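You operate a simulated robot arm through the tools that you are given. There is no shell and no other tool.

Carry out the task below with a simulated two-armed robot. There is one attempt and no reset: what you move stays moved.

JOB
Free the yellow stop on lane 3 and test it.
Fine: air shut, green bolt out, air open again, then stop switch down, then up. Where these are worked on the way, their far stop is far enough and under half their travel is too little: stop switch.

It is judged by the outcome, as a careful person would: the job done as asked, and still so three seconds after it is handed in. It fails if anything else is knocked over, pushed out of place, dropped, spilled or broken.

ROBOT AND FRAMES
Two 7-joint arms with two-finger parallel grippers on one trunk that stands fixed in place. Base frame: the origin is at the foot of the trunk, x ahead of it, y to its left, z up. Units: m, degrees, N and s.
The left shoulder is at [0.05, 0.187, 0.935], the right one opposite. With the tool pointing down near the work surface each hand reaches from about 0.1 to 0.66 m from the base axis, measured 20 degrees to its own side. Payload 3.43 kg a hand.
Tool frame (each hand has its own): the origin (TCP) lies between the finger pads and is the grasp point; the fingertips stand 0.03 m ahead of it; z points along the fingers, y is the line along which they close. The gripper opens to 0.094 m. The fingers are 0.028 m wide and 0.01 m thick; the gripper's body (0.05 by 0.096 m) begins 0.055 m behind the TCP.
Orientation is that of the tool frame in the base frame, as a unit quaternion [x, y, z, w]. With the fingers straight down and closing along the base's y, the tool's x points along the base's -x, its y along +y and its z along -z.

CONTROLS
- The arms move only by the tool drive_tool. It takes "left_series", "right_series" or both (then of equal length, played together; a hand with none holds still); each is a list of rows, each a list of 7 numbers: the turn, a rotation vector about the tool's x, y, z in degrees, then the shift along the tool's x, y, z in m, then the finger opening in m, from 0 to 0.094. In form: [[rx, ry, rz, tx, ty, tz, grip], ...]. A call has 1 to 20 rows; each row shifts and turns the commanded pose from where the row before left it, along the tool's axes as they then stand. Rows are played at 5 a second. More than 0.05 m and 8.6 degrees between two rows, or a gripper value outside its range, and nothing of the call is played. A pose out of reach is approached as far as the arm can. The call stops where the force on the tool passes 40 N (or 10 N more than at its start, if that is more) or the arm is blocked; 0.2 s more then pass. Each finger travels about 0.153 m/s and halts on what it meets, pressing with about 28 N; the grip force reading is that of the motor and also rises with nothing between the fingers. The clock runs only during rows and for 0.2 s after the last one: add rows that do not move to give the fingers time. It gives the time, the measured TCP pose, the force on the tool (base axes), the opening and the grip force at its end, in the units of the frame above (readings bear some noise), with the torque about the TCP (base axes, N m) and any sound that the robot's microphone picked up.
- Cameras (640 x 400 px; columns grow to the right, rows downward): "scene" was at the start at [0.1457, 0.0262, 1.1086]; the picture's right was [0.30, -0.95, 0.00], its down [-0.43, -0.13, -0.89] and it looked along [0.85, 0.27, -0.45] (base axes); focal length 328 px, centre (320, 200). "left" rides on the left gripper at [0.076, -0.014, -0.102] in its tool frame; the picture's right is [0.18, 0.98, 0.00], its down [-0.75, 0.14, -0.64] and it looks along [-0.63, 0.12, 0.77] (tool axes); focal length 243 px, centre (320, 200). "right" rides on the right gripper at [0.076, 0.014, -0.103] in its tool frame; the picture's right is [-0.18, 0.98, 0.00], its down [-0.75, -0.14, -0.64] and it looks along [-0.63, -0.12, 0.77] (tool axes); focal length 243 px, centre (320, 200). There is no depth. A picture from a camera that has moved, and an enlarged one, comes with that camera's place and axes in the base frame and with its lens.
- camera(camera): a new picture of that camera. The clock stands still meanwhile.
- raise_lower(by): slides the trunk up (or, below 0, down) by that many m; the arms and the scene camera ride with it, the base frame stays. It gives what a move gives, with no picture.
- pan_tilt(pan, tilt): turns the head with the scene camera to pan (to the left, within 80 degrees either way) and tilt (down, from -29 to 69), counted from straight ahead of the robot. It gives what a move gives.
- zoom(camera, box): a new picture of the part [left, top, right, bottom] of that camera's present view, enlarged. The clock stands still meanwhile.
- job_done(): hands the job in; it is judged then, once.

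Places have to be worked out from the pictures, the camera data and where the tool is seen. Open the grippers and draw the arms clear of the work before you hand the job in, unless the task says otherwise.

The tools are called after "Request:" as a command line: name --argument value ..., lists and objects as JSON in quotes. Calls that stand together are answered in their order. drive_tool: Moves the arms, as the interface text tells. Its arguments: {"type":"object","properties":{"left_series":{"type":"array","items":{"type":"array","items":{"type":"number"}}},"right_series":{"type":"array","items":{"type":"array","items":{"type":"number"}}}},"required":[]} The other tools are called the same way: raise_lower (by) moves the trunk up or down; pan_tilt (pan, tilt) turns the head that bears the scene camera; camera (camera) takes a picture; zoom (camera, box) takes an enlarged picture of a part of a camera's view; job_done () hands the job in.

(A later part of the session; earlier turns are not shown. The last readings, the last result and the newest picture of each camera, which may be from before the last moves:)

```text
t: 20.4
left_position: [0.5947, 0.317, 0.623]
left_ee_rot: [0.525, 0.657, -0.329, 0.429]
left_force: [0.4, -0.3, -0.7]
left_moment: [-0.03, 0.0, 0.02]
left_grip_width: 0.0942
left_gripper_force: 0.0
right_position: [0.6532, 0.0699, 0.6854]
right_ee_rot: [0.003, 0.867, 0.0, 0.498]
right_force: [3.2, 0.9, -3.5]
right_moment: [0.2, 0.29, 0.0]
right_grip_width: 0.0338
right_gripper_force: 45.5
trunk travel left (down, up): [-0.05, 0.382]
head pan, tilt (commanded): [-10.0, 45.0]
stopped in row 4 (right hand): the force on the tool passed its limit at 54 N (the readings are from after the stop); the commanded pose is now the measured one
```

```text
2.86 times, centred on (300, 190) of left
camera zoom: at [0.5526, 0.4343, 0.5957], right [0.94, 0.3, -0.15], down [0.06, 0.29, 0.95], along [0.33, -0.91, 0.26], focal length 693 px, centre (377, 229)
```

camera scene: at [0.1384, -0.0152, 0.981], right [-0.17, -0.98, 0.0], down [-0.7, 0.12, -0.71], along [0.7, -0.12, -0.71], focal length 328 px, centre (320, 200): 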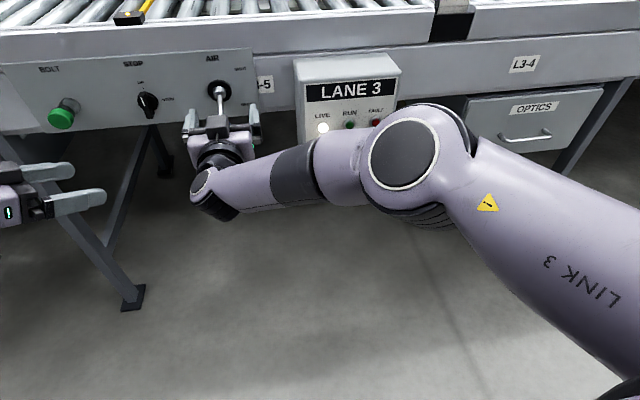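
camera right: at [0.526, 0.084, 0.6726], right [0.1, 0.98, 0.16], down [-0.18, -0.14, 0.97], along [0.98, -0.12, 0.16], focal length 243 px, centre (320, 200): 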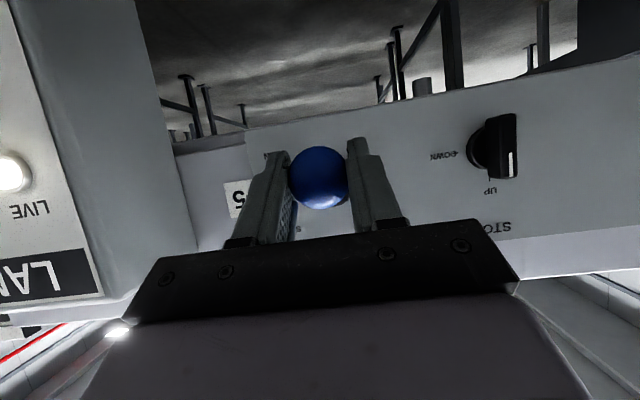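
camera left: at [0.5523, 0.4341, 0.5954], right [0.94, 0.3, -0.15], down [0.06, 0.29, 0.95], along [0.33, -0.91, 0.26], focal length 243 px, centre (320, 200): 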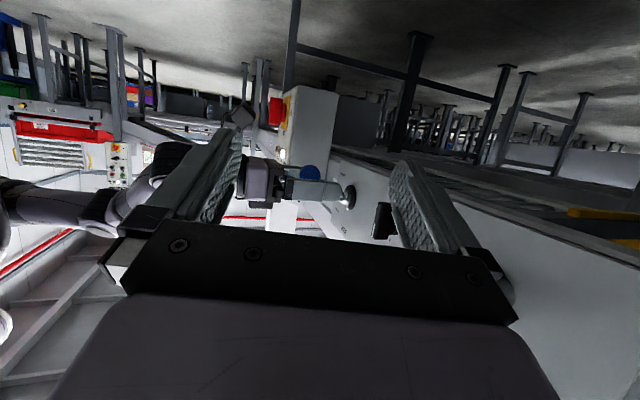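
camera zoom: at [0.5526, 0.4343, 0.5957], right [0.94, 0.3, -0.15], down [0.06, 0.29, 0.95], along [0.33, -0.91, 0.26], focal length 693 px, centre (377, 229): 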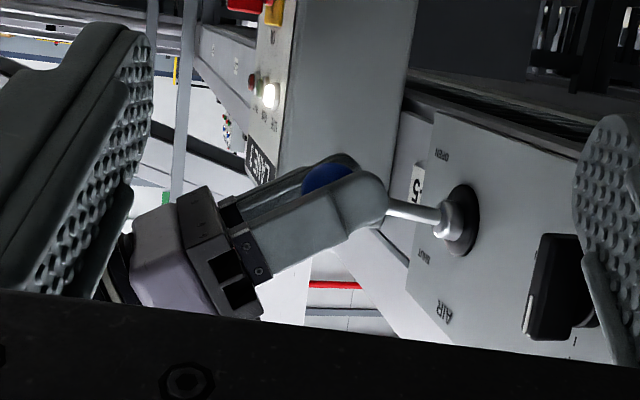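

The lever has come up to about horizontal, where the tool force tripped at 54 N; the grip still holds at 34 mm. I continue with small, purely upward steps and watch the force.

Request:
drive_tool --right_series '[[0, 0, 0, -0.0052, 0, -0.003, 0.02], [0, 0, 0, -0.0052, 0, -0.003, 0.02], [0, 0, 0, 0, 0, 0, 0.02]]'

Request:
zoom --camera "left" --box '[200, 120, 400, 260]'

```text
t: 21.2
left_position: [0.5949, 0.3174, 0.6214]
left_ee_rot: [0.524, 0.658, -0.329, 0.429]
left_force: [0.7, -0.2, -0.2]
left_moment: [-0.02, -0.02, -0.01]
left_grip_width: 0.094
left_gripper_force: 0.0
right_position: [0.651, 0.0712, 0.6927]
right_ee_rot: [0.003, 0.869, 0.0, 0.495]
right_force: [-12.3, -5.6, -18.3]
right_moment: [-0.1, 1.36, 0.02]
right_grip_width: 0.0339
right_gripper_force: 45.4
trunk travel left (down, up): [-0.05, 0.382]
head pan, tilt (commanded): [-10.0, 45.0]
```

```text
2.86 times, centred on (300, 190) of left
camera zoom: at [0.5527, 0.4342, 0.5948], right [0.94, 0.3, -0.15], down [0.06, 0.29, 0.95], along [0.33, -0.91, 0.26], focal length 693 px, centre (377, 229)
```

zoom: 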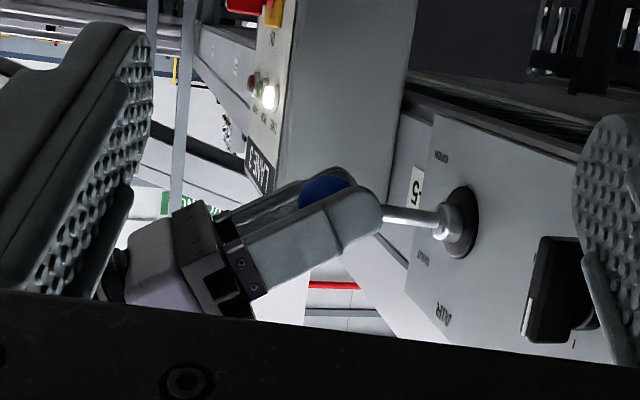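

The force is now about 22 N with a 1.4 N·m moment about y, so the rigid grip on the ball is binding as the lever turns. I continue by rotating the hand together with the lever about its pivot.

Request:
drive_tool --right_series '[[0, 4, 0, 0, 0, 0, 0.02], [0, 6, 0, -0.009, 0, -0.0046, 0.02], [0, 6, 0, -0.009, 0, -0.0046, 0.02], [0, 6, 0, -0.009, 0, -0.0046, 0.02], [0, 0, 0, 0, 0, 0, 0.02]]'

Request:
zoom --camera "left" --box '[200, 120, 400, 260]'

```text
t: 22.1
left_position: [0.5945, 0.3174, 0.6243]
left_ee_rot: [0.525, 0.656, -0.329, 0.431]
left_force: [-0.5, -0.1, -0.1]
left_moment: [0.02, 0.03, -0.01]
left_grip_width: 0.0939
left_gripper_force: 0.1
right_position: [0.6573, 0.0699, 0.7191]
right_ee_rot: [0.003, 0.936, 0.009, 0.352]
right_force: [-17.3, 10.5, 11.7]
right_moment: [0.39, -0.43, 0.34]
right_grip_width: 0.0337
right_gripper_force: 44.6
right hand out of reach, approached as far as the arm can: row 4
trunk travel left (down, up): [-0.05, 0.382]
head pan, tilt (commanded): [-10.0, 45.0]
stopped in row 4 (right hand): the force on the tool passed its limit at 63 N (the readings are from after the stop); the commanded pose is now the measured one
```

```text
2.86 times, centred on (300, 190) of left
camera zoom: at [0.5518, 0.434, 0.5974], right [0.94, 0.3, -0.15], down [0.05, 0.29, 0.95], along [0.33, -0.91, 0.26], focal length 693 px, centre (377, 229)
```

zoom: 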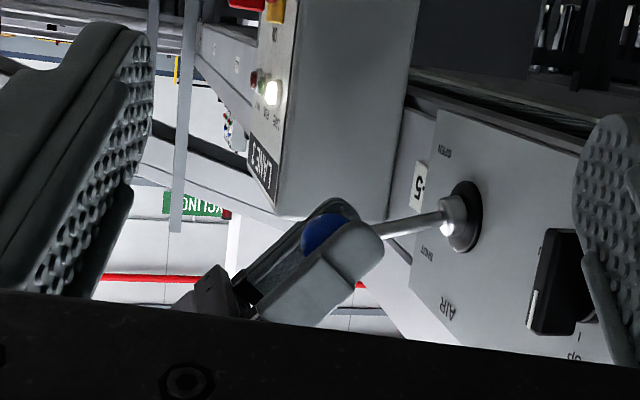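

The lever is now well above horizontal (ball z≈0.71); the trip came with the hand near its reach limit. I open the fingers to relieve the strain and look at where the lever rests.

Request:
drive_tool --right_series '[[0, 0, 0, 0, 0, 0, 0.05], [0, 0, 0, 0, 0, 0, 0.07], [0, 0, 0, 0, 0, 0, 0.07]]'

Request:
pan_tilt --pan 10 --tilt 30

Request:
camera --camera "scene"

Request:
zoom --camera "left" --box '[200, 120, 400, 260]'

Request:
camera --camera "right"

```text
t: 22.9
left_position: [0.5949, 0.3168, 0.6213]
left_ee_rot: [0.525, 0.657, -0.33, 0.429]
left_force: [-0.9, 0.1, -0.5]
left_moment: [0.01, -0.05, -0.03]
left_grip_width: 0.0937
left_gripper_force: 0.0
right_position: [0.659, 0.0673, 0.7169]
right_ee_rot: [0.005, 0.936, 0.006, 0.352]
right_force: [-0.4, 0.5, 0.1]
right_moment: [-0.01, -0.01, 0.0]
right_grip_width: 0.0699
right_gripper_force: 0.0
trunk travel left (down, up): [-0.05, 0.382]
head pan, tilt (commanded): [-10.0, 45.0]
```

```text
t: 23.8
left_position: [0.5947, 0.3172, 0.6225]
left_ee_rot: [0.524, 0.657, -0.33, 0.43]
left_force: [-0.6, -0.3, 0.8]
left_moment: [0.01, 0.02, 0.0]
left_grip_width: 0.0941
left_gripper_force: 0.1
right_position: [0.658, 0.0676, 0.7179]
right_ee_rot: [0.005, 0.936, 0.007, 0.351]
right_force: [0.3, 0.1, 0.8]
right_moment: [0.0, 0.0, -0.04]
right_grip_width: 0.07
right_gripper_force: 0.1
trunk travel left (down, up): [-0.05, 0.382]
head pan, tilt (commanded): [10.0, 30.0]
```

```text
taken
camera scene: at [0.1474, 0.0145, 1.0036], right [0.17, -0.98, 0.0], down [-0.49, -0.09, -0.87], along [0.85, 0.15, -0.5], focal length 328 px, centre (320, 200)
```

scene: 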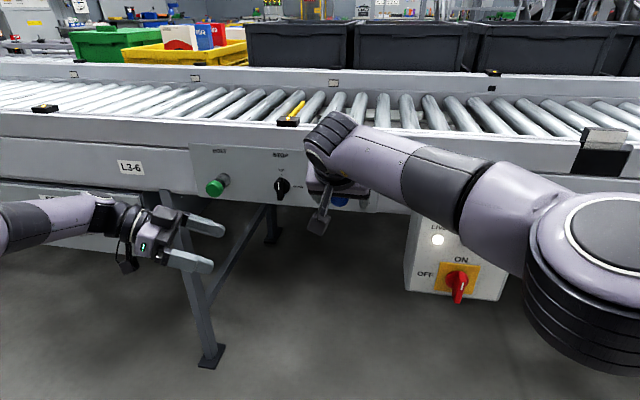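

```text
2.86 times, centred on (300, 190) of left
camera zoom: at [0.5524, 0.4339, 0.5955], right [0.94, 0.3, -0.15], down [0.06, 0.29, 0.95], along [0.33, -0.91, 0.26], focal length 693 px, centre (377, 229)
```

zoom: 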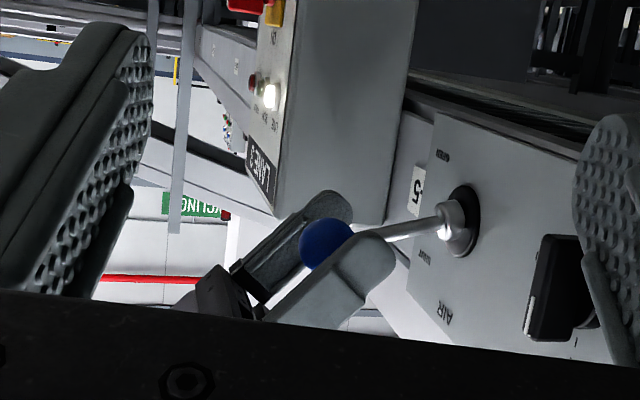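

```text
taken
camera right: at [0.5337, 0.0801, 0.746], right [0.14, 0.98, 0.14], down [0.14, -0.16, 0.98], along [0.98, -0.12, -0.16], focal length 243 px, centre (320, 200)
```

right: 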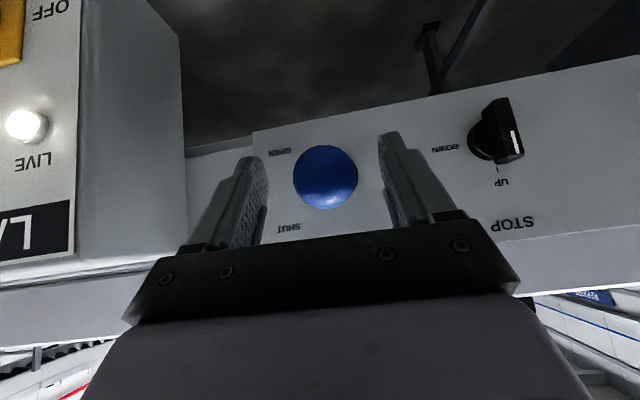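

The lever stays where I left it, with the ball at about [0.656, 0.069, 0.712], roughly 15° above horizontal. To be sure it reaches its stop, I re-centre on the ball, pitch the hand back up around it where reach is better, and grip again.

Request:
drive_tool --right_series '[[0, 0, 0, 0.0054, 0.002, 0.0032, 0.07], [0, -7, 0, 0, 0, 0, 0.07], [0, -7, 0, 0, 0, 0, 0.07], [0, -7, 0, 0, 0, 0, 0.07], [0, 0, 0, 0, 0, 0, 0.07], [0, 0, 0, 0, 0, 0, 0.03], [0, 0, 0, 0, 0, 0, 0.02], [0, 0, 0, 0, 0, 0, 0.02]]'

Request:
camera --camera "right"

Request:
zoom --camera "left" --box '[200, 120, 400, 260]'

```text
t: 25.6
left_position: [0.5951, 0.3168, 0.6228]
left_ee_rot: [0.525, 0.657, -0.33, 0.429]
left_force: [-0.2, 0.6, 0.2]
left_moment: [0.0, -0.03, 0.02]
left_grip_width: 0.0938
left_gripper_force: 0.1
right_position: [0.6558, 0.0691, 0.7121]
right_ee_rot: [0.005, 0.857, 0.006, 0.516]
right_force: [-3.7, -7.3, 0.2]
right_moment: [-0.12, 0.07, -0.06]
right_grip_width: 0.0333
right_gripper_force: 44.8
trunk travel left (down, up): [-0.05, 0.382]
head pan, tilt (commanded): [10.0, 30.0]
```

```text
taken
camera right: at [0.5295, 0.0839, 0.6939], right [0.09, 0.98, 0.18], down [-0.22, -0.16, 0.96], along [0.97, -0.12, 0.2], focal length 243 px, centre (320, 200)
```

right: 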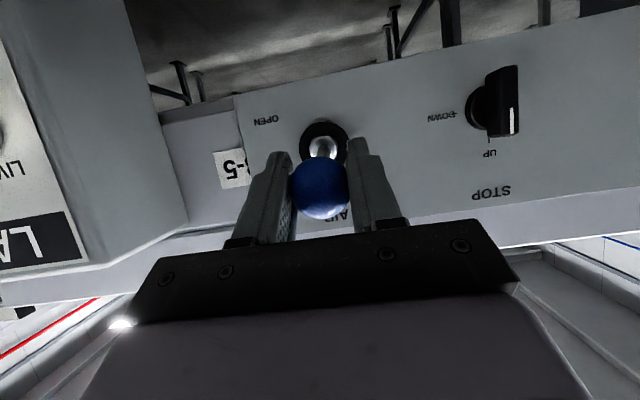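

```text
2.86 times, centred on (300, 190) of left
camera zoom: at [0.5523, 0.4337, 0.5958], right [0.94, 0.3, -0.15], down [0.06, 0.29, 0.95], along [0.33, -0.91, 0.26], focal length 693 px, centre (377, 229)
```

zoom: 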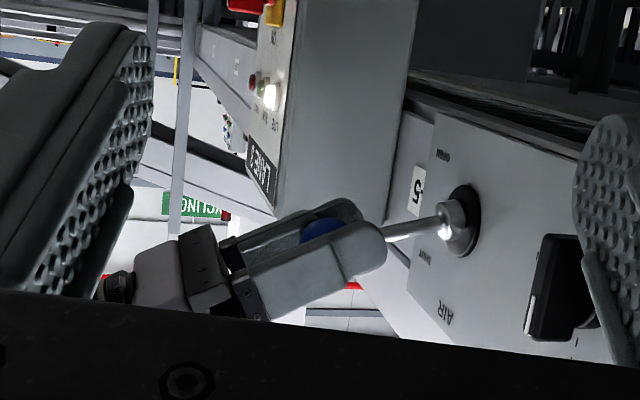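

The ball is gripped again at [0.656, 0.069, 0.712] with little force. I swing it up about the pivot in 3° steps until a stop is felt.

Request:
drive_tool --right_series '[[0, 3, 0, -0.0048, 0, -0.0011, 0.02], [0, 3, 0, -0.0048, 0, -0.0011, 0.02], [0, 3, 0, -0.0048, 0, -0.0011, 0.02], [0, 3, 0, -0.0048, 0, -0.0011, 0.02], [0, 0, 0, 0, 0, 0, 0.02]]'

Request:
zoom --camera "left" --box '[200, 120, 400, 260]'

Request:
camera --camera "right"

```text
t: 26.8
left_position: [0.5941, 0.3158, 0.6223]
left_ee_rot: [0.525, 0.657, -0.33, 0.429]
left_force: [0.5, -0.7, -0.2]
left_moment: [-0.05, -0.03, 0.02]
left_grip_width: 0.0938
left_gripper_force: 0.0
right_position: [0.6622, 0.0714, 0.7269]
right_ee_rot: [0.006, 0.907, 0.003, 0.421]
right_force: [-17.5, -23.0, -16.0]
right_moment: [0.02, -0.73, -0.05]
right_grip_width: 0.0332
right_gripper_force: 45.5
trunk travel left (down, up): [-0.05, 0.382]
head pan, tilt (commanded): [10.0, 30.0]
```

```text
2.86 times, centred on (300, 190) of left
camera zoom: at [0.5525, 0.4335, 0.5957], right [0.94, 0.3, -0.15], down [0.06, 0.29, 0.95], along [0.33, -0.91, 0.26], focal length 693 px, centre (377, 229)
```

zoom: 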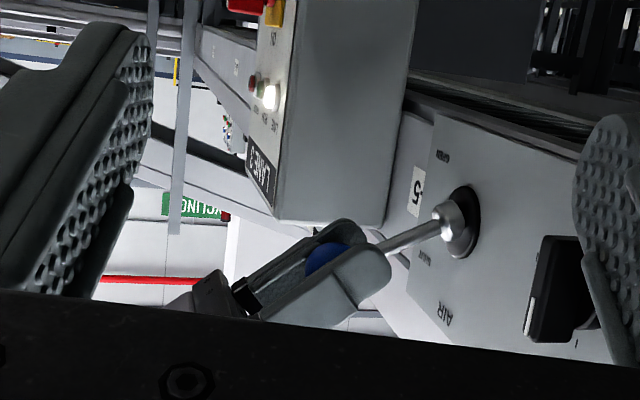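

```text
taken
camera right: at [0.5344, 0.0838, 0.7363], right [0.12, 0.98, 0.15], down [0.0, -0.15, 0.99], along [0.99, -0.12, -0.02], focal length 243 px, centre (320, 200)
```

right: 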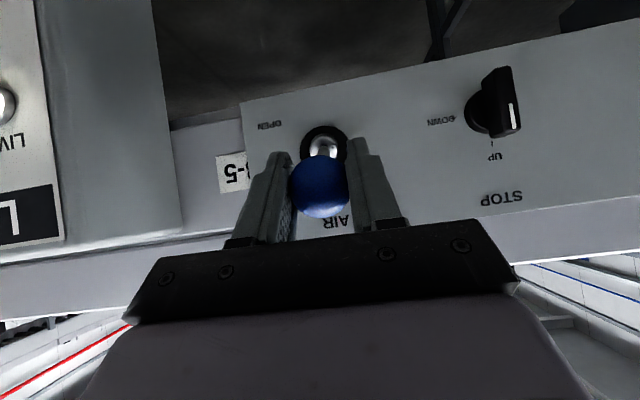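

The ball is at z≈0.727, about 25° above horizontal, with roughly 33 N on the tool. I push 2 more steps to feel whether that's the stop.

Request:
drive_tool --right_series '[[0, 3, 0, -0.0048, -0.001, -0.0012, 0.02], [0, 3, 0, -0.0048, -0.001, -0.0012, 0.02], [0, 0, 0, 0, 0, 0, 0.02]]'

Request:
zoom --camera "left" --box '[200, 120, 400, 260]'

```text
t: 27.4
left_position: [0.5956, 0.3173, 0.6246]
left_ee_rot: [0.525, 0.656, -0.33, 0.43]
left_force: [-0.2, 0.0, 0.2]
left_moment: [-0.02, 0.02, 0.0]
left_grip_width: 0.0938
left_gripper_force: 0.0
right_position: [0.6647, 0.0701, 0.7282]
right_ee_rot: [0.004, 0.93, 0.02, 0.368]
right_force: [-10.7, 13.1, -2.1]
right_moment: [0.2, -0.02, 0.13]
right_grip_width: 0.0343
right_gripper_force: 45.2
trunk travel left (down, up): [-0.05, 0.382]
head pan, tilt (commanded): [10.0, 30.0]
stopped in row 3 (right hand): the force on the tool passed its limit at 52 N (the readings are from after the stop); the commanded pose is now the measured one
```

```text
2.86 times, centred on (300, 190) of left
camera zoom: at [0.5523, 0.434, 0.596], right [0.94, 0.3, -0.15], down [0.06, 0.3, 0.95], along [0.33, -0.91, 0.26], focal length 693 px, centre (377, 229)
```

zoom: 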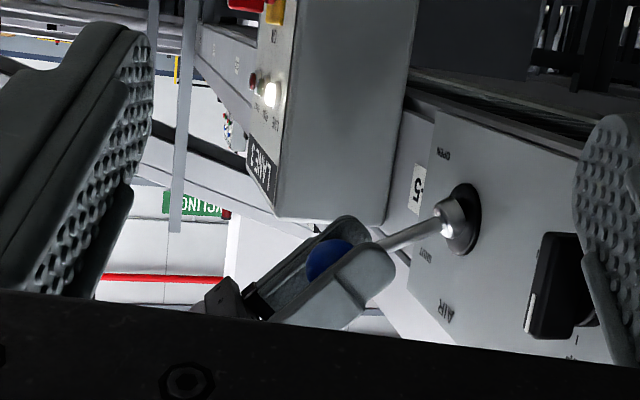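

The lever didn't move further (z≈0.728) while the force tripped at 52 N, so this is the SHUT stop. I release the ball and check it stays.

Request:
drive_tool --right_series '[[0, 0, 0, 0, 0, 0, 0.05], [0, 0, 0, 0, 0, 0, 0.07], [0, 0, 0, 0, 0, 0, 0.07]]'

Request:
zoom --camera "left" --box '[200, 120, 400, 260]'

Request:
camera --camera "right"

Request:
zoom --camera "scene" --box '[180, 90, 380, 215]'

```text
t: 28.2
left_position: [0.5946, 0.3153, 0.6224]
left_ee_rot: [0.524, 0.658, -0.328, 0.43]
left_force: [1.1, 0.2, -0.7]
left_moment: [0.0, 0.01, 0.04]
left_grip_width: 0.094
left_gripper_force: 0.0
right_position: [0.668, 0.0668, 0.7303]
right_ee_rot: [0.006, 0.929, 0.017, 0.37]
right_force: [0.9, 0.0, -1.1]
right_moment: [-0.01, -0.01, -0.02]
right_grip_width: 0.0699
right_gripper_force: 0.1
trunk travel left (down, up): [-0.05, 0.382]
head pan, tilt (commanded): [10.0, 30.0]
```

```text
2.86 times, centred on (300, 190) of left
camera zoom: at [0.5524, 0.4338, 0.5955], right [0.94, 0.3, -0.15], down [0.06, 0.29, 0.95], along [0.33, -0.91, 0.26], focal length 693 px, centre (377, 229)
```

zoom: 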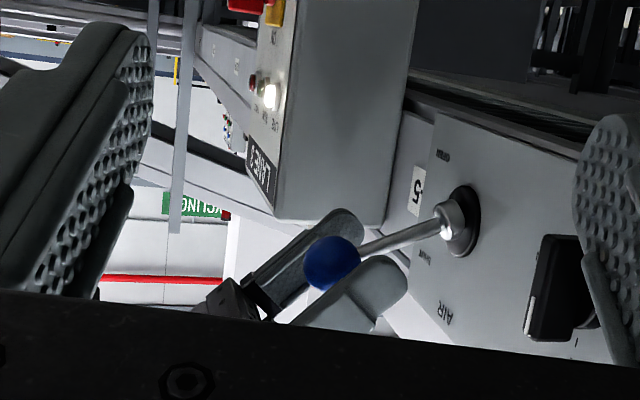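

```text
taken
camera right: at [0.5414, 0.0785, 0.7531], right [0.13, 0.98, 0.16], down [0.11, -0.18, 0.98], along [0.99, -0.11, -0.13], focal length 243 px, centre (320, 200)
```

right: 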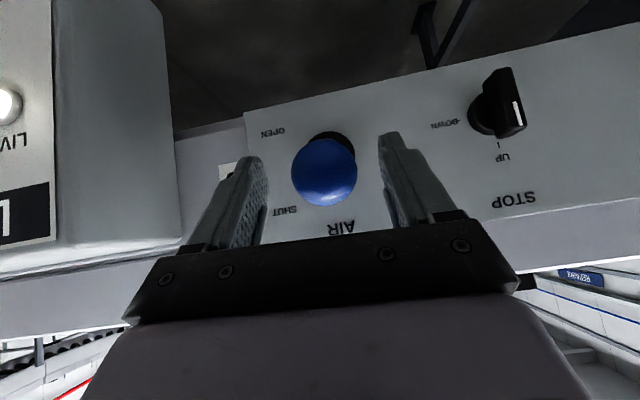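

```text
3.20 times, centred on (280, 152) of scene
camera zoom: at [0.1474, 0.0146, 1.0036], right [0.17, -0.98, 0.0], down [-0.49, -0.09, -0.87], along [0.85, 0.15, -0.5], focal length 1050 px, centre (448, 352)
```

zoom: 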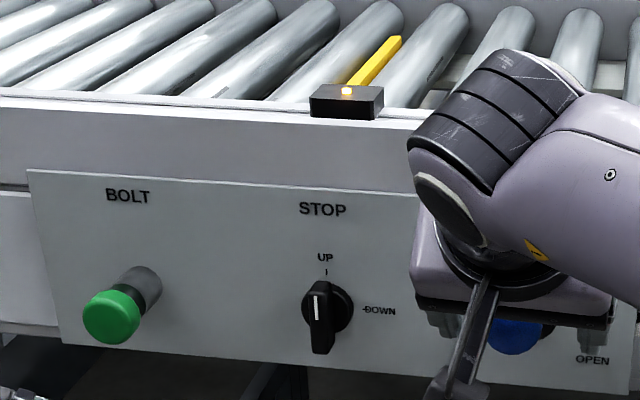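

The lever rests at SHUT on its own (ball ≈[0.660, 0.069, 0.722]). Next I yaw the left hand back to face the bolt.

Request:
drive_tool --left_series '[[-6.92, 0.15, -3.15, 0, 0, 0, 0.094], [-6.92, 0.15, -3.15, 0, 0, 0, 0.094], [-6.92, 0.15, -3.15, 0, 0, 0, 0.094], [-6.92, 0.15, -3.15, 0, 0, 0, 0.094], [-6.92, 0.15, -3.15, 0, 0, 0, 0.094], [-6.92, 0.15, -3.15, 0, 0, 0, 0.094], [-6.92, 0.15, -3.15, 0, 0, 0, 0.094], [-6.92, 0.15, -3.15, 0, 0, 0, 0.094], [-6.92, 0.15, -3.15, 0, 0, 0, 0.094], [-6.92, 0.15, -3.15, 0, 0, 0, 0.094], [0, 0, 0, 0, 0, 0, 0.094]]'

Request:
camera --camera "left"

Request:
camera --camera "scene"

```text
t: 30.6
left_position: [0.5953, 0.3181, 0.6222]
left_ee_rot: [0.037, 0.84, -0.012, 0.541]
left_force: [-0.1, 0.7, -0.4]
left_moment: [0.02, 0.01, 0.03]
left_grip_width: 0.0941
left_gripper_force: 0.0
left hand out of reach, approached as far as the arm can: row 10
right_position: [0.6676, 0.0661, 0.7297]
right_ee_rot: [0.006, 0.929, 0.018, 0.37]
right_force: [0.3, 0.6, -0.8]
right_moment: [0.02, 0.02, 0.02]
right_grip_width: 0.07
right_gripper_force: 0.0
trunk travel left (down, up): [-0.05, 0.382]
head pan, tilt (commanded): [10.0, 30.0]
```

```text
taken
camera left: at [0.469, 0.3118, 0.5953], right [0.0, 0.99, -0.15], down [-0.26, 0.14, 0.95], along [0.97, 0.04, 0.26], focal length 243 px, centre (320, 200)
```

left: 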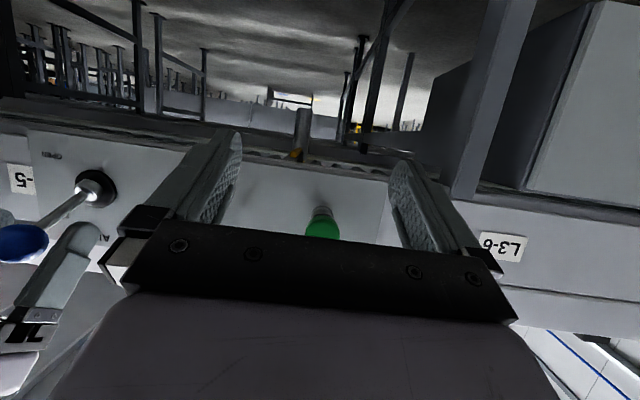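

```text
taken
camera scene: at [0.1473, 0.0146, 1.0036], right [0.17, -0.98, 0.0], down [-0.49, -0.09, -0.87], along [0.85, 0.15, -0.5], focal length 328 px, centre (320, 200)
```

scene: 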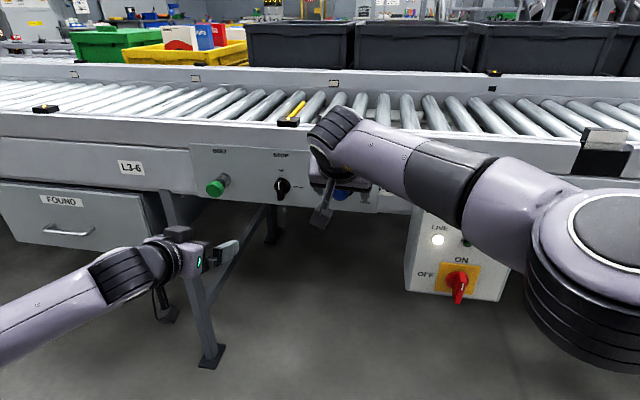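

The left hand faces the bolt again at [0.595, 0.318, 0.622], pitch 65° with slight yaw. I ease the pitch by 7°, lift it to knob height and approach part-way.

Request:
drive_tool --left_series '[[0, 7, 0, 0, 0, 0, 0.094], [0, 0, 0, -0.0286, 0.0062, -0.0175, 0.094], [0, 0, 0, -0.0286, 0.0062, -0.0175, 0.094], [0, 0, 0, -0.0157, 0.0022, 0.0256, 0.094], [0, 0, 0, -0.0157, 0.0022, 0.0256, 0.094], [0, 0, 0, 0, 0, 0, 0.094]]'

Request:
camera --camera "left"

Request:
zoom --camera "scene" --box '[120, 120, 320, 260]'

```text
t: 32.0
left_position: [0.6553, 0.3266, 0.6886]
left_ee_rot: [0.038, 0.872, -0.011, 0.488]
left_force: [0.1, 0.3, 0.5]
left_moment: [0.02, -0.02, -0.01]
left_grip_width: 0.0944
left_gripper_force: 0.1
right_position: [0.6688, 0.0658, 0.7292]
right_ee_rot: [0.006, 0.929, 0.017, 0.37]
right_force: [0.3, -0.5, 0.8]
right_moment: [-0.03, 0.01, 0.02]
right_grip_width: 0.0701
right_gripper_force: 0.0
trunk travel left (down, up): [-0.05, 0.382]
head pan, tilt (commanded): [10.0, 30.0]
```

```text
taken
camera left: at [0.5276, 0.3218, 0.678], right [-0.02, 0.99, -0.14], down [-0.14, 0.13, 0.98], along [0.99, 0.04, 0.14], focal length 243 px, centre (320, 200)
```

left: 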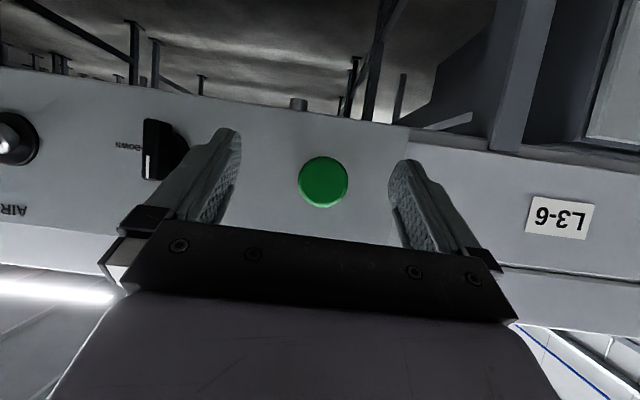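

```text
2.86 times, centred on (220, 190) of scene
camera zoom: at [0.1474, 0.0146, 1.0036], right [0.17, -0.98, 0.0], down [-0.49, -0.09, -0.87], along [0.85, 0.15, -0.5], focal length 938 px, centre (606, 229)
```

zoom: 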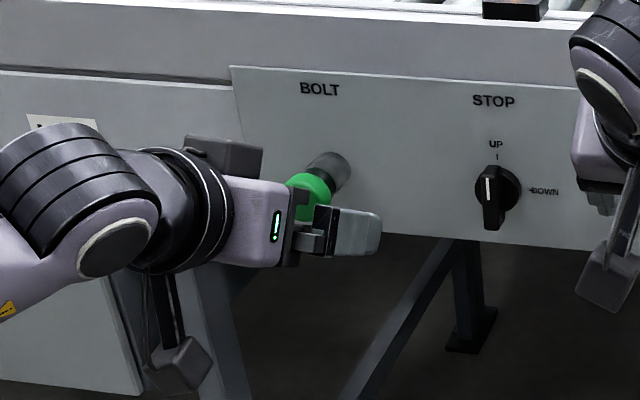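

The knob front is centred at about y=0.328, z=0.688, right between the left fingers. I advance 36 mm and close on it.

Request:
drive_tool --left_series '[[0, 0, 0, -0.0094, 0.0022, 0.0153, 0.094], [0, 0, 0, -0.0094, 0.0021, 0.0153, 0.094], [0, 0, 0, 0, 0, 0, 0.094], [0, 0, 0, 0, 0, 0, 0.06], [0, 0, 0, 0, 0, 0, 0.03], [0, 0, 0, 0, 0, 0, 0.02], [0, 0, 0, 0, 0, 0, 0.02]]'

Request:
camera --camera "left"

Request:
zoom --camera "scene" --box '[120, 120, 320, 260]'

```text
t: 33.6
left_position: [0.6924, 0.33, 0.6885]
left_ee_rot: [0.039, 0.872, -0.011, 0.488]
left_force: [0.5, -2.3, 0.1]
left_moment: [-0.05, 0.02, -0.1]
left_grip_width: 0.0328
left_gripper_force: 45.1
right_position: [0.6679, 0.0657, 0.728]
right_ee_rot: [0.006, 0.929, 0.017, 0.371]
right_force: [-0.1, 0.0, 0.5]
right_moment: [0.0, 0.03, -0.01]
right_grip_width: 0.0701
right_gripper_force: 0.1
trunk travel left (down, up): [-0.05, 0.382]
head pan, tilt (commanded): [10.0, 30.0]
```

```text
taken
camera left: at [0.5638, 0.3248, 0.678], right [-0.02, 0.99, -0.14], down [-0.14, 0.13, 0.98], along [0.99, 0.04, 0.14], focal length 243 px, centre (320, 200)
```

left: 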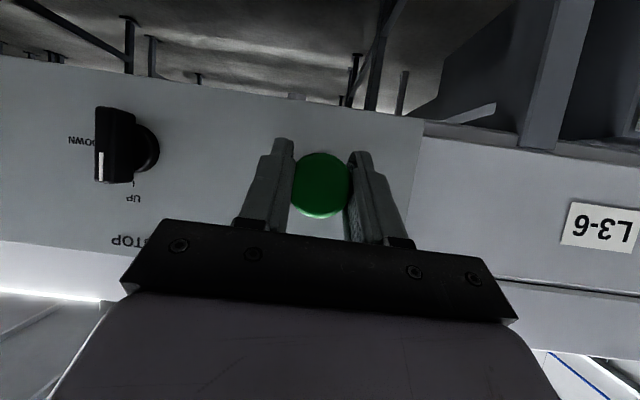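

```text
2.86 times, centred on (220, 190) of scene
camera zoom: at [0.1474, 0.0145, 1.0036], right [0.17, -0.98, 0.0], down [-0.49, -0.09, -0.87], along [0.85, 0.15, -0.5], focal length 938 px, centre (606, 229)
```

zoom: 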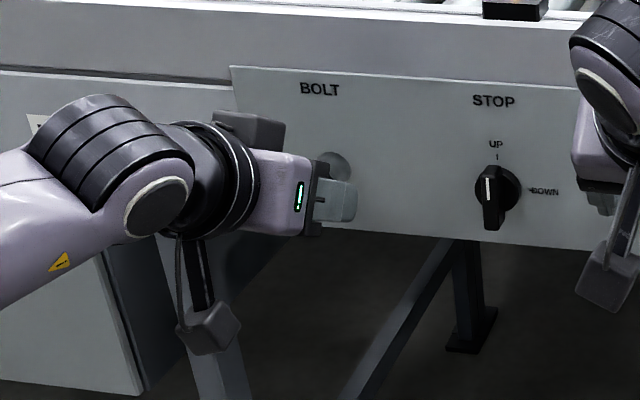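

The knob is gripped at 33 mm. I pull straight out (−x) slowly in 4 mm steps and watch the force.

Request:
drive_tool --left_series '[[0, 0, 0, 0.0021, -0.0003, -0.0034, 0.02], [0, 0, 0, 0.0021, -0.0003, -0.0034, 0.02], [0, 0, 0, 0.0021, -0.0003, -0.0034, 0.02], [0, 0, 0, 0.0021, -0.0003, -0.0034, 0.02], [0, 0, 0, 0, 0, 0, 0.02]]'

Request:
camera --camera "left"

Request:
zoom --camera "scene" --box '[120, 120, 320, 260]'

```text
t: 34.8
left_position: [0.6758, 0.3296, 0.6893]
left_ee_rot: [0.039, 0.872, -0.011, 0.488]
left_force: [0.6, -0.1, -3.1]
left_moment: [-0.13, -0.96, -0.15]
left_grip_width: 0.0331
left_gripper_force: 45.2
right_position: [0.6674, 0.0663, 0.7299]
right_ee_rot: [0.006, 0.929, 0.017, 0.37]
right_force: [-1.1, 0.1, 0.5]
right_moment: [0.0, -0.02, 0.03]
right_grip_width: 0.0698
right_gripper_force: 0.0
trunk travel left (down, up): [-0.05, 0.382]
head pan, tilt (commanded): [10.0, 30.0]
```

```text
taken
camera left: at [0.5478, 0.3246, 0.6782], right [-0.02, 0.99, -0.14], down [-0.14, 0.13, 0.98], along [0.99, 0.04, 0.14], focal length 243 px, centre (320, 200)
```

left: 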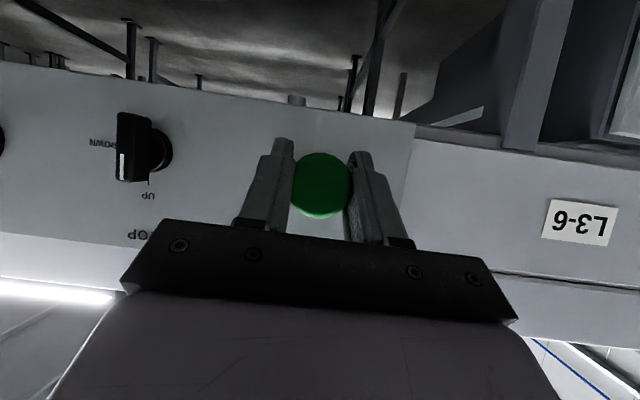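

```text
2.86 times, centred on (220, 190) of scene
camera zoom: at [0.1475, 0.0148, 1.0036], right [0.17, -0.98, 0.0], down [-0.49, -0.09, -0.87], along [0.85, 0.15, -0.5], focal length 938 px, centre (606, 229)
```

zoom: 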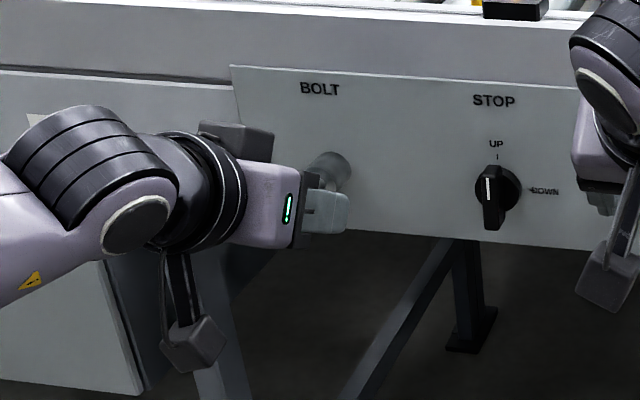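

The knob came out 16 mm with the hand and almost no force. I keep pulling toward its stop.

Request:
drive_tool --left_series '[[0, 0, 0, 0.0021, -0.0003, -0.0034, 0.02], [0, 0, 0, 0.0021, -0.0003, -0.0034, 0.02], [0, 0, 0, 0.0021, -0.0003, -0.0034, 0.02], [0, 0, 0, 0, 0, 0, 0.02]]'

Request:
camera --camera "left"

Request:
zoom --camera "scene" --box '[120, 60, 360, 230]'

```text
t: 35.8
left_position: [0.6646, 0.33, 0.6901]
left_ee_rot: [0.036, 0.872, -0.009, 0.488]
left_force: [8.5, 5.5, 1.4]
left_moment: [0.18, 0.99, -0.01]
left_grip_width: 0.0329
left_gripper_force: 45.7
right_position: [0.6684, 0.0663, 0.7297]
right_ee_rot: [0.007, 0.929, 0.017, 0.37]
right_force: [-0.1, 0.2, 0.9]
right_moment: [0.03, 0.03, 0.0]
right_grip_width: 0.07
right_gripper_force: 0.1
trunk travel left (down, up): [-0.05, 0.382]
head pan, tilt (commanded): [10.0, 30.0]
```

```text
taken
camera left: at [0.5356, 0.3244, 0.6781], right [-0.02, 0.99, -0.14], down [-0.14, 0.13, 0.98], along [0.99, 0.04, 0.14], focal length 243 px, centre (320, 200)
```

left: 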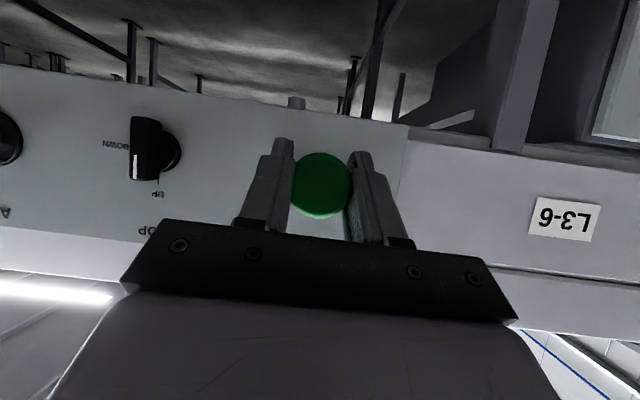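

```text
2.35 times, centred on (240, 145) of scene
camera zoom: at [0.1478, 0.0148, 1.0036], right [0.17, -0.98, 0.0], down [-0.49, -0.09, -0.87], along [0.85, 0.15, -0.5], focal length 772 px, centre (508, 329)
```

zoom: 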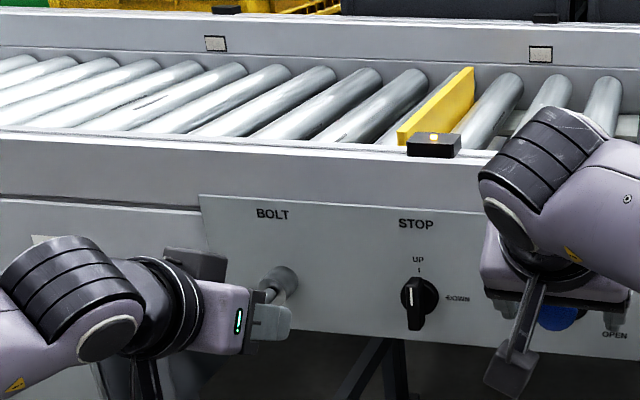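

The yellow stop has now risen, so the bolt has released it; the knob is 28 mm out with a slight 8 N tension. I pull a bit more to feel whether this is the end stop.

Request:
drive_tool --left_series '[[0, 0, 0, 0.0016, -0.0002, -0.0026, 0.02], [0, 0, 0, 0.0016, -0.0002, -0.0026, 0.02], [0, 0, 0, 0, 0, 0, 0.02]]'

Request:
camera --camera "left"

Request:
zoom --camera "scene" --box '[120, 60, 360, 230]'

```text
t: 36.6
left_position: [0.6595, 0.3305, 0.6886]
left_ee_rot: [0.036, 0.871, -0.009, 0.489]
left_force: [34.2, 11.2, 4.0]
left_moment: [0.02, -0.18, 0.01]
left_grip_width: 0.033
left_gripper_force: 44.8
right_position: [0.669, 0.066, 0.7287]
right_ee_rot: [0.006, 0.929, 0.017, 0.369]
right_force: [0.4, 0.2, 0.0]
right_moment: [0.01, 0.01, 0.0]
right_grip_width: 0.0699
right_gripper_force: 0.1
trunk travel left (down, up): [-0.05, 0.382]
head pan, tilt (commanded): [10.0, 30.0]
```

```text
taken
camera left: at [0.5312, 0.3244, 0.6777], right [-0.03, 0.99, -0.14], down [-0.15, 0.13, 0.98], along [0.99, 0.04, 0.14], focal length 243 px, centre (320, 200)
```

left: 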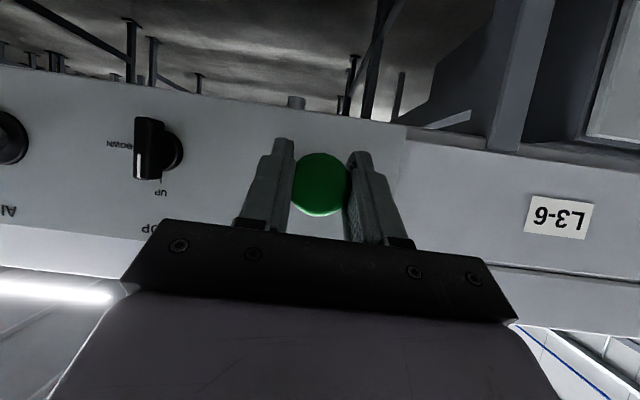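

```text
2.35 times, centred on (240, 145) of scene
camera zoom: at [0.1486, 0.015, 1.0034], right [0.17, -0.98, 0.0], down [-0.49, -0.09, -0.87], along [0.85, 0.15, -0.5], focal length 772 px, centre (508, 329)
```

zoom: 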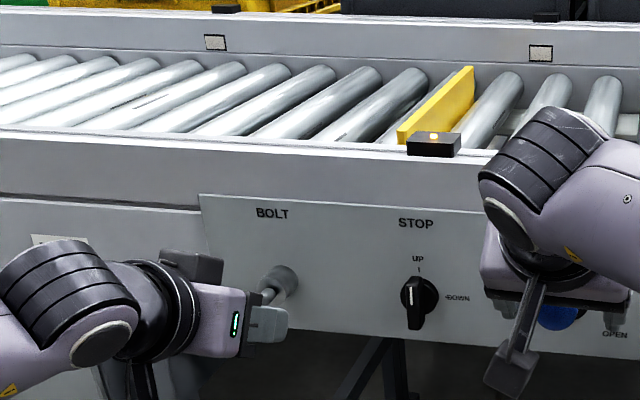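

The force rose to 34 N, so the bolt is at its outer stop, about 30 mm out. I open the left fingers and check that it stays out.

Request:
drive_tool --left_series '[[0, 0, 0, 0, 0, 0, 0.05], [0, 0, 0, 0, 0, 0, 0.08], [0, 0, 0, 0, 0, 0, 0.094], [0, 0, 0, 0, 0, 0, 0.094]]'

Request:
camera --camera "left"

Request:
zoom --camera "scene" --box '[120, 60, 360, 230]'

```text
t: 37.6
left_position: [0.6569, 0.3268, 0.6873]
left_ee_rot: [0.039, 0.872, -0.011, 0.488]
left_force: [0.7, 1.0, 0.2]
left_moment: [0.0, 0.03, -0.01]
left_grip_width: 0.0941
left_gripper_force: 0.0
right_position: [0.6692, 0.0659, 0.7302]
right_ee_rot: [0.006, 0.929, 0.016, 0.37]
right_force: [0.3, -1.5, -0.9]
right_moment: [-0.06, 0.01, 0.02]
right_grip_width: 0.0701
right_gripper_force: 0.1
trunk travel left (down, up): [-0.05, 0.382]
head pan, tilt (commanded): [10.0, 30.0]
```

```text
taken
camera left: at [0.5296, 0.3224, 0.6773], right [-0.02, 0.99, -0.14], down [-0.14, 0.13, 0.98], along [0.99, 0.04, 0.14], focal length 243 px, centre (320, 200)
```

left: 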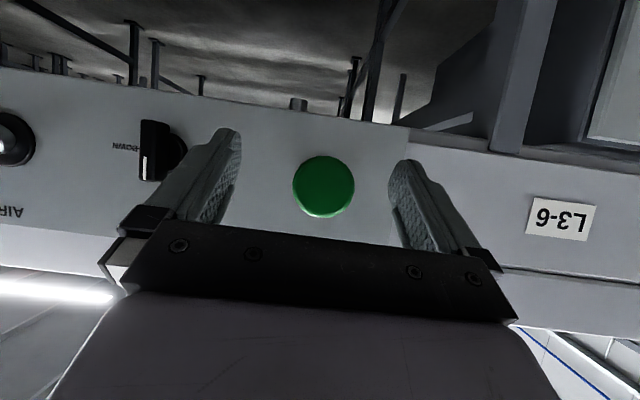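

```text
2.35 times, centred on (240, 145) of scene
camera zoom: at [0.1474, 0.0146, 1.0036], right [0.17, -0.98, 0.0], down [-0.49, -0.09, -0.87], along [0.85, 0.15, -0.5], focal length 772 px, centre (508, 329)
```

zoom: 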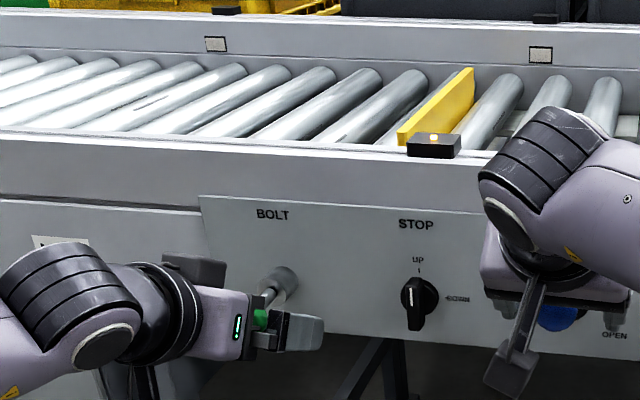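

The bolt stays out and the yellow stop is up. I back the left hand straight off the knob while re-centring the right fingers on the ball (≈[0.660, 0.069, 0.723]).

Request:
drive_tool --left_series '[[0, 0, 0, 0.016, -0.002, -0.0255, 0.094], [0, 0, 0, 0.016, -0.002, -0.0255, 0.094], [0, 0, 0, 0.016, -0.002, -0.0255, 0.094], [0, 0, 0, 0, 0, 0, 0.094]]' --right_series '[[0, 0, 0, 0.0057, 0.0016, -0.0005, 0.07], [0, 0, 0, 0.0057, 0.0016, -0.0005, 0.07], [0, 0, 0, 0, 0, 0, 0.07], [0, 0, 0, 0, 0, 0, 0.07]]'

Request:
camera --camera "right"

Request:
camera --camera "left"

Request:
zoom --camera "scene" --box '[120, 60, 360, 230]'

```text
t: 38.6
left_position: [0.5683, 0.3287, 0.6892]
left_ee_rot: [0.038, 0.872, -0.011, 0.487]
left_force: [0.6, 0.2, 0.7]
left_moment: [0.01, -0.03, -0.03]
left_grip_width: 0.0944
left_gripper_force: 0.1
right_position: [0.6577, 0.0718, 0.7245]
right_ee_rot: [0.004, 0.929, 0.018, 0.37]
right_force: [0.1, 0.3, -0.1]
right_moment: [0.0, 0.03, 0.01]
right_grip_width: 0.07
right_gripper_force: 0.0
trunk travel left (down, up): [-0.05, 0.382]
head pan, tilt (commanded): [10.0, 30.0]
```

```text
taken
camera right: at [0.5307, 0.0842, 0.747], right [0.13, 0.98, 0.16], down [0.11, -0.17, 0.98], along [0.99, -0.11, -0.13], focal length 243 px, centre (320, 200)
```

right: 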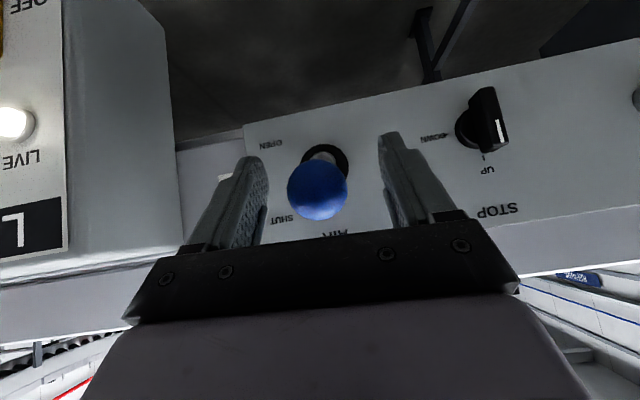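

```text
taken
camera left: at [0.4402, 0.3229, 0.6774], right [-0.02, 0.99, -0.14], down [-0.14, 0.13, 0.98], along [0.99, 0.04, 0.14], focal length 243 px, centre (320, 200)
```

left: 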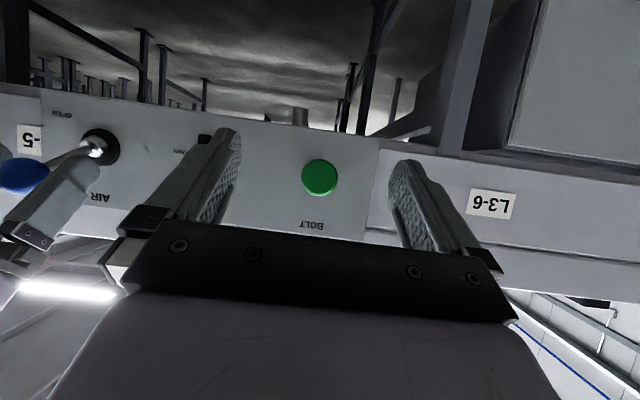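

```text
2.35 times, centred on (240, 145) of scene
camera zoom: at [0.1473, 0.0146, 1.0036], right [0.17, -0.98, 0.0], down [-0.49, -0.09, -0.87], along [0.85, 0.15, -0.5], focal length 772 px, centre (508, 329)
```

zoom: 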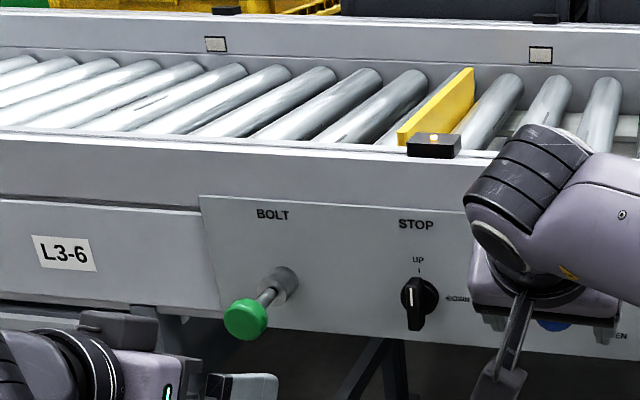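

The bolt is clearly out. I grip the ball and swing the lever down about its pivot for the first half (24°).

Request:
drive_tool --right_series '[[0, 0, 0, 0, -0.002, 0.001, 0.07], [0, 0, 0, 0, 0, 0, 0.04], [0, 0, 0, 0, 0, 0, 0.02], [0, 0, 0, 0, 0, 0, 0.02], [0, -4, 0, 0.0061, 0, 0.0027, 0.02], [0, -4, 0, 0.0061, 0, 0.0027, 0.02], [0, -4, 0, 0.0061, 0, 0.0027, 0.02], [0, -4, 0, 0.0061, 0, 0.0027, 0.02], [0, -4, 0, 0.0061, 0, 0.0027, 0.02], [0, -4, 0, 0.0061, 0, 0.0027, 0.02], [0, 0, 0, 0, 0, 0, 0.02]]'

Request:
camera --camera "right"

Request:
camera --camera "left"

```text
t: 41.0
left_position: [0.5684, 0.329, 0.689]
left_ee_rot: [0.038, 0.872, -0.011, 0.488]
left_force: [-0.4, 0.8, -0.2]
left_moment: [-0.01, 0.0, 0.0]
left_grip_width: 0.0939
left_gripper_force: 0.1
right_position: [0.6513, 0.0705, 0.6869]
right_ee_rot: [0.009, 0.828, 0.015, 0.56]
right_force: [19.4, 4.7, 17.4]
right_moment: [0.04, -1.16, -0.19]
right_grip_width: 0.0338
right_gripper_force: 44.8
trunk travel left (down, up): [-0.05, 0.382]
head pan, tilt (commanded): [10.0, 30.0]
```

```text
taken
camera right: at [0.5276, 0.0842, 0.6564], right [0.07, 0.98, 0.2], down [-0.31, -0.17, 0.93], along [0.95, -0.13, 0.3], focal length 243 px, centre (320, 200)
```

right: 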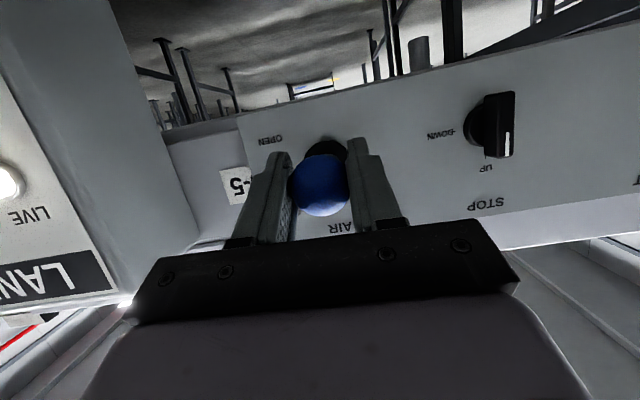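

```text
taken
camera left: at [0.4403, 0.3229, 0.6777], right [-0.02, 0.99, -0.14], down [-0.14, 0.13, 0.98], along [0.99, 0.04, 0.14], focal length 243 px, centre (320, 200)
```

left: 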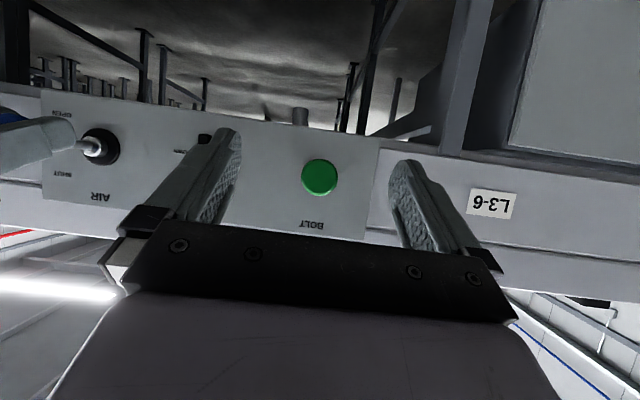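

The ball is at mid-travel with ~26 N strain. I release, pitch the hand down by 24° around the ball, and check alignment before gripping again.

Request:
drive_tool --right_series '[[0, 0, 0, 0, 0, 0, 0.05], [0, 0, 0, 0, 0, 0, 0.07], [0, 8, 0, 0, 0, 0, 0.07], [0, 8, 0, 0, 0, 0, 0.07], [0, 8, 0, 0, 0, 0, 0.07], [0, 0, 0, 0, 0, 0, 0.07]]'

Request:
camera --camera "right"

Request:
camera --camera "left"

```text
t: 42.4
left_position: [0.5677, 0.3288, 0.6892]
left_ee_rot: [0.038, 0.873, -0.011, 0.487]
left_force: [-0.1, -0.1, 0.0]
left_moment: [-0.01, 0.02, -0.01]
left_grip_width: 0.0942
left_gripper_force: 0.0
right_position: [0.6486, 0.0707, 0.6827]
right_ee_rot: [0.004, 0.929, 0.018, 0.369]
right_force: [1.0, -0.3, -0.8]
right_moment: [-0.02, 0.02, -0.03]
right_grip_width: 0.0698
right_gripper_force: 0.0
trunk travel left (down, up): [-0.05, 0.382]
head pan, tilt (commanded): [10.0, 30.0]
```

```text
taken
camera right: at [0.5232, 0.0825, 0.7062], right [0.13, 0.98, 0.16], down [0.11, -0.18, 0.98], along [0.99, -0.11, -0.13], focal length 243 px, centre (320, 200)
```

right: 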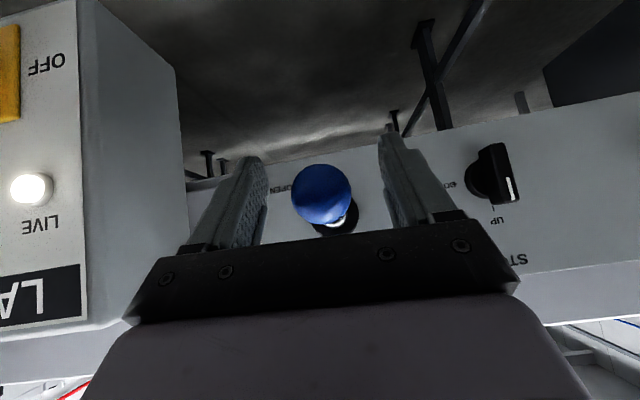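

```text
taken
camera left: at [0.4406, 0.3229, 0.6774], right [-0.02, 0.99, -0.14], down [-0.14, 0.13, 0.98], along [0.99, 0.04, 0.14], focal length 243 px, centre (320, 200)
```

left: 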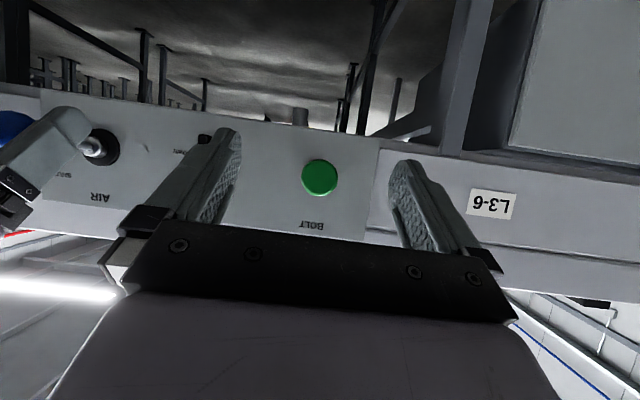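

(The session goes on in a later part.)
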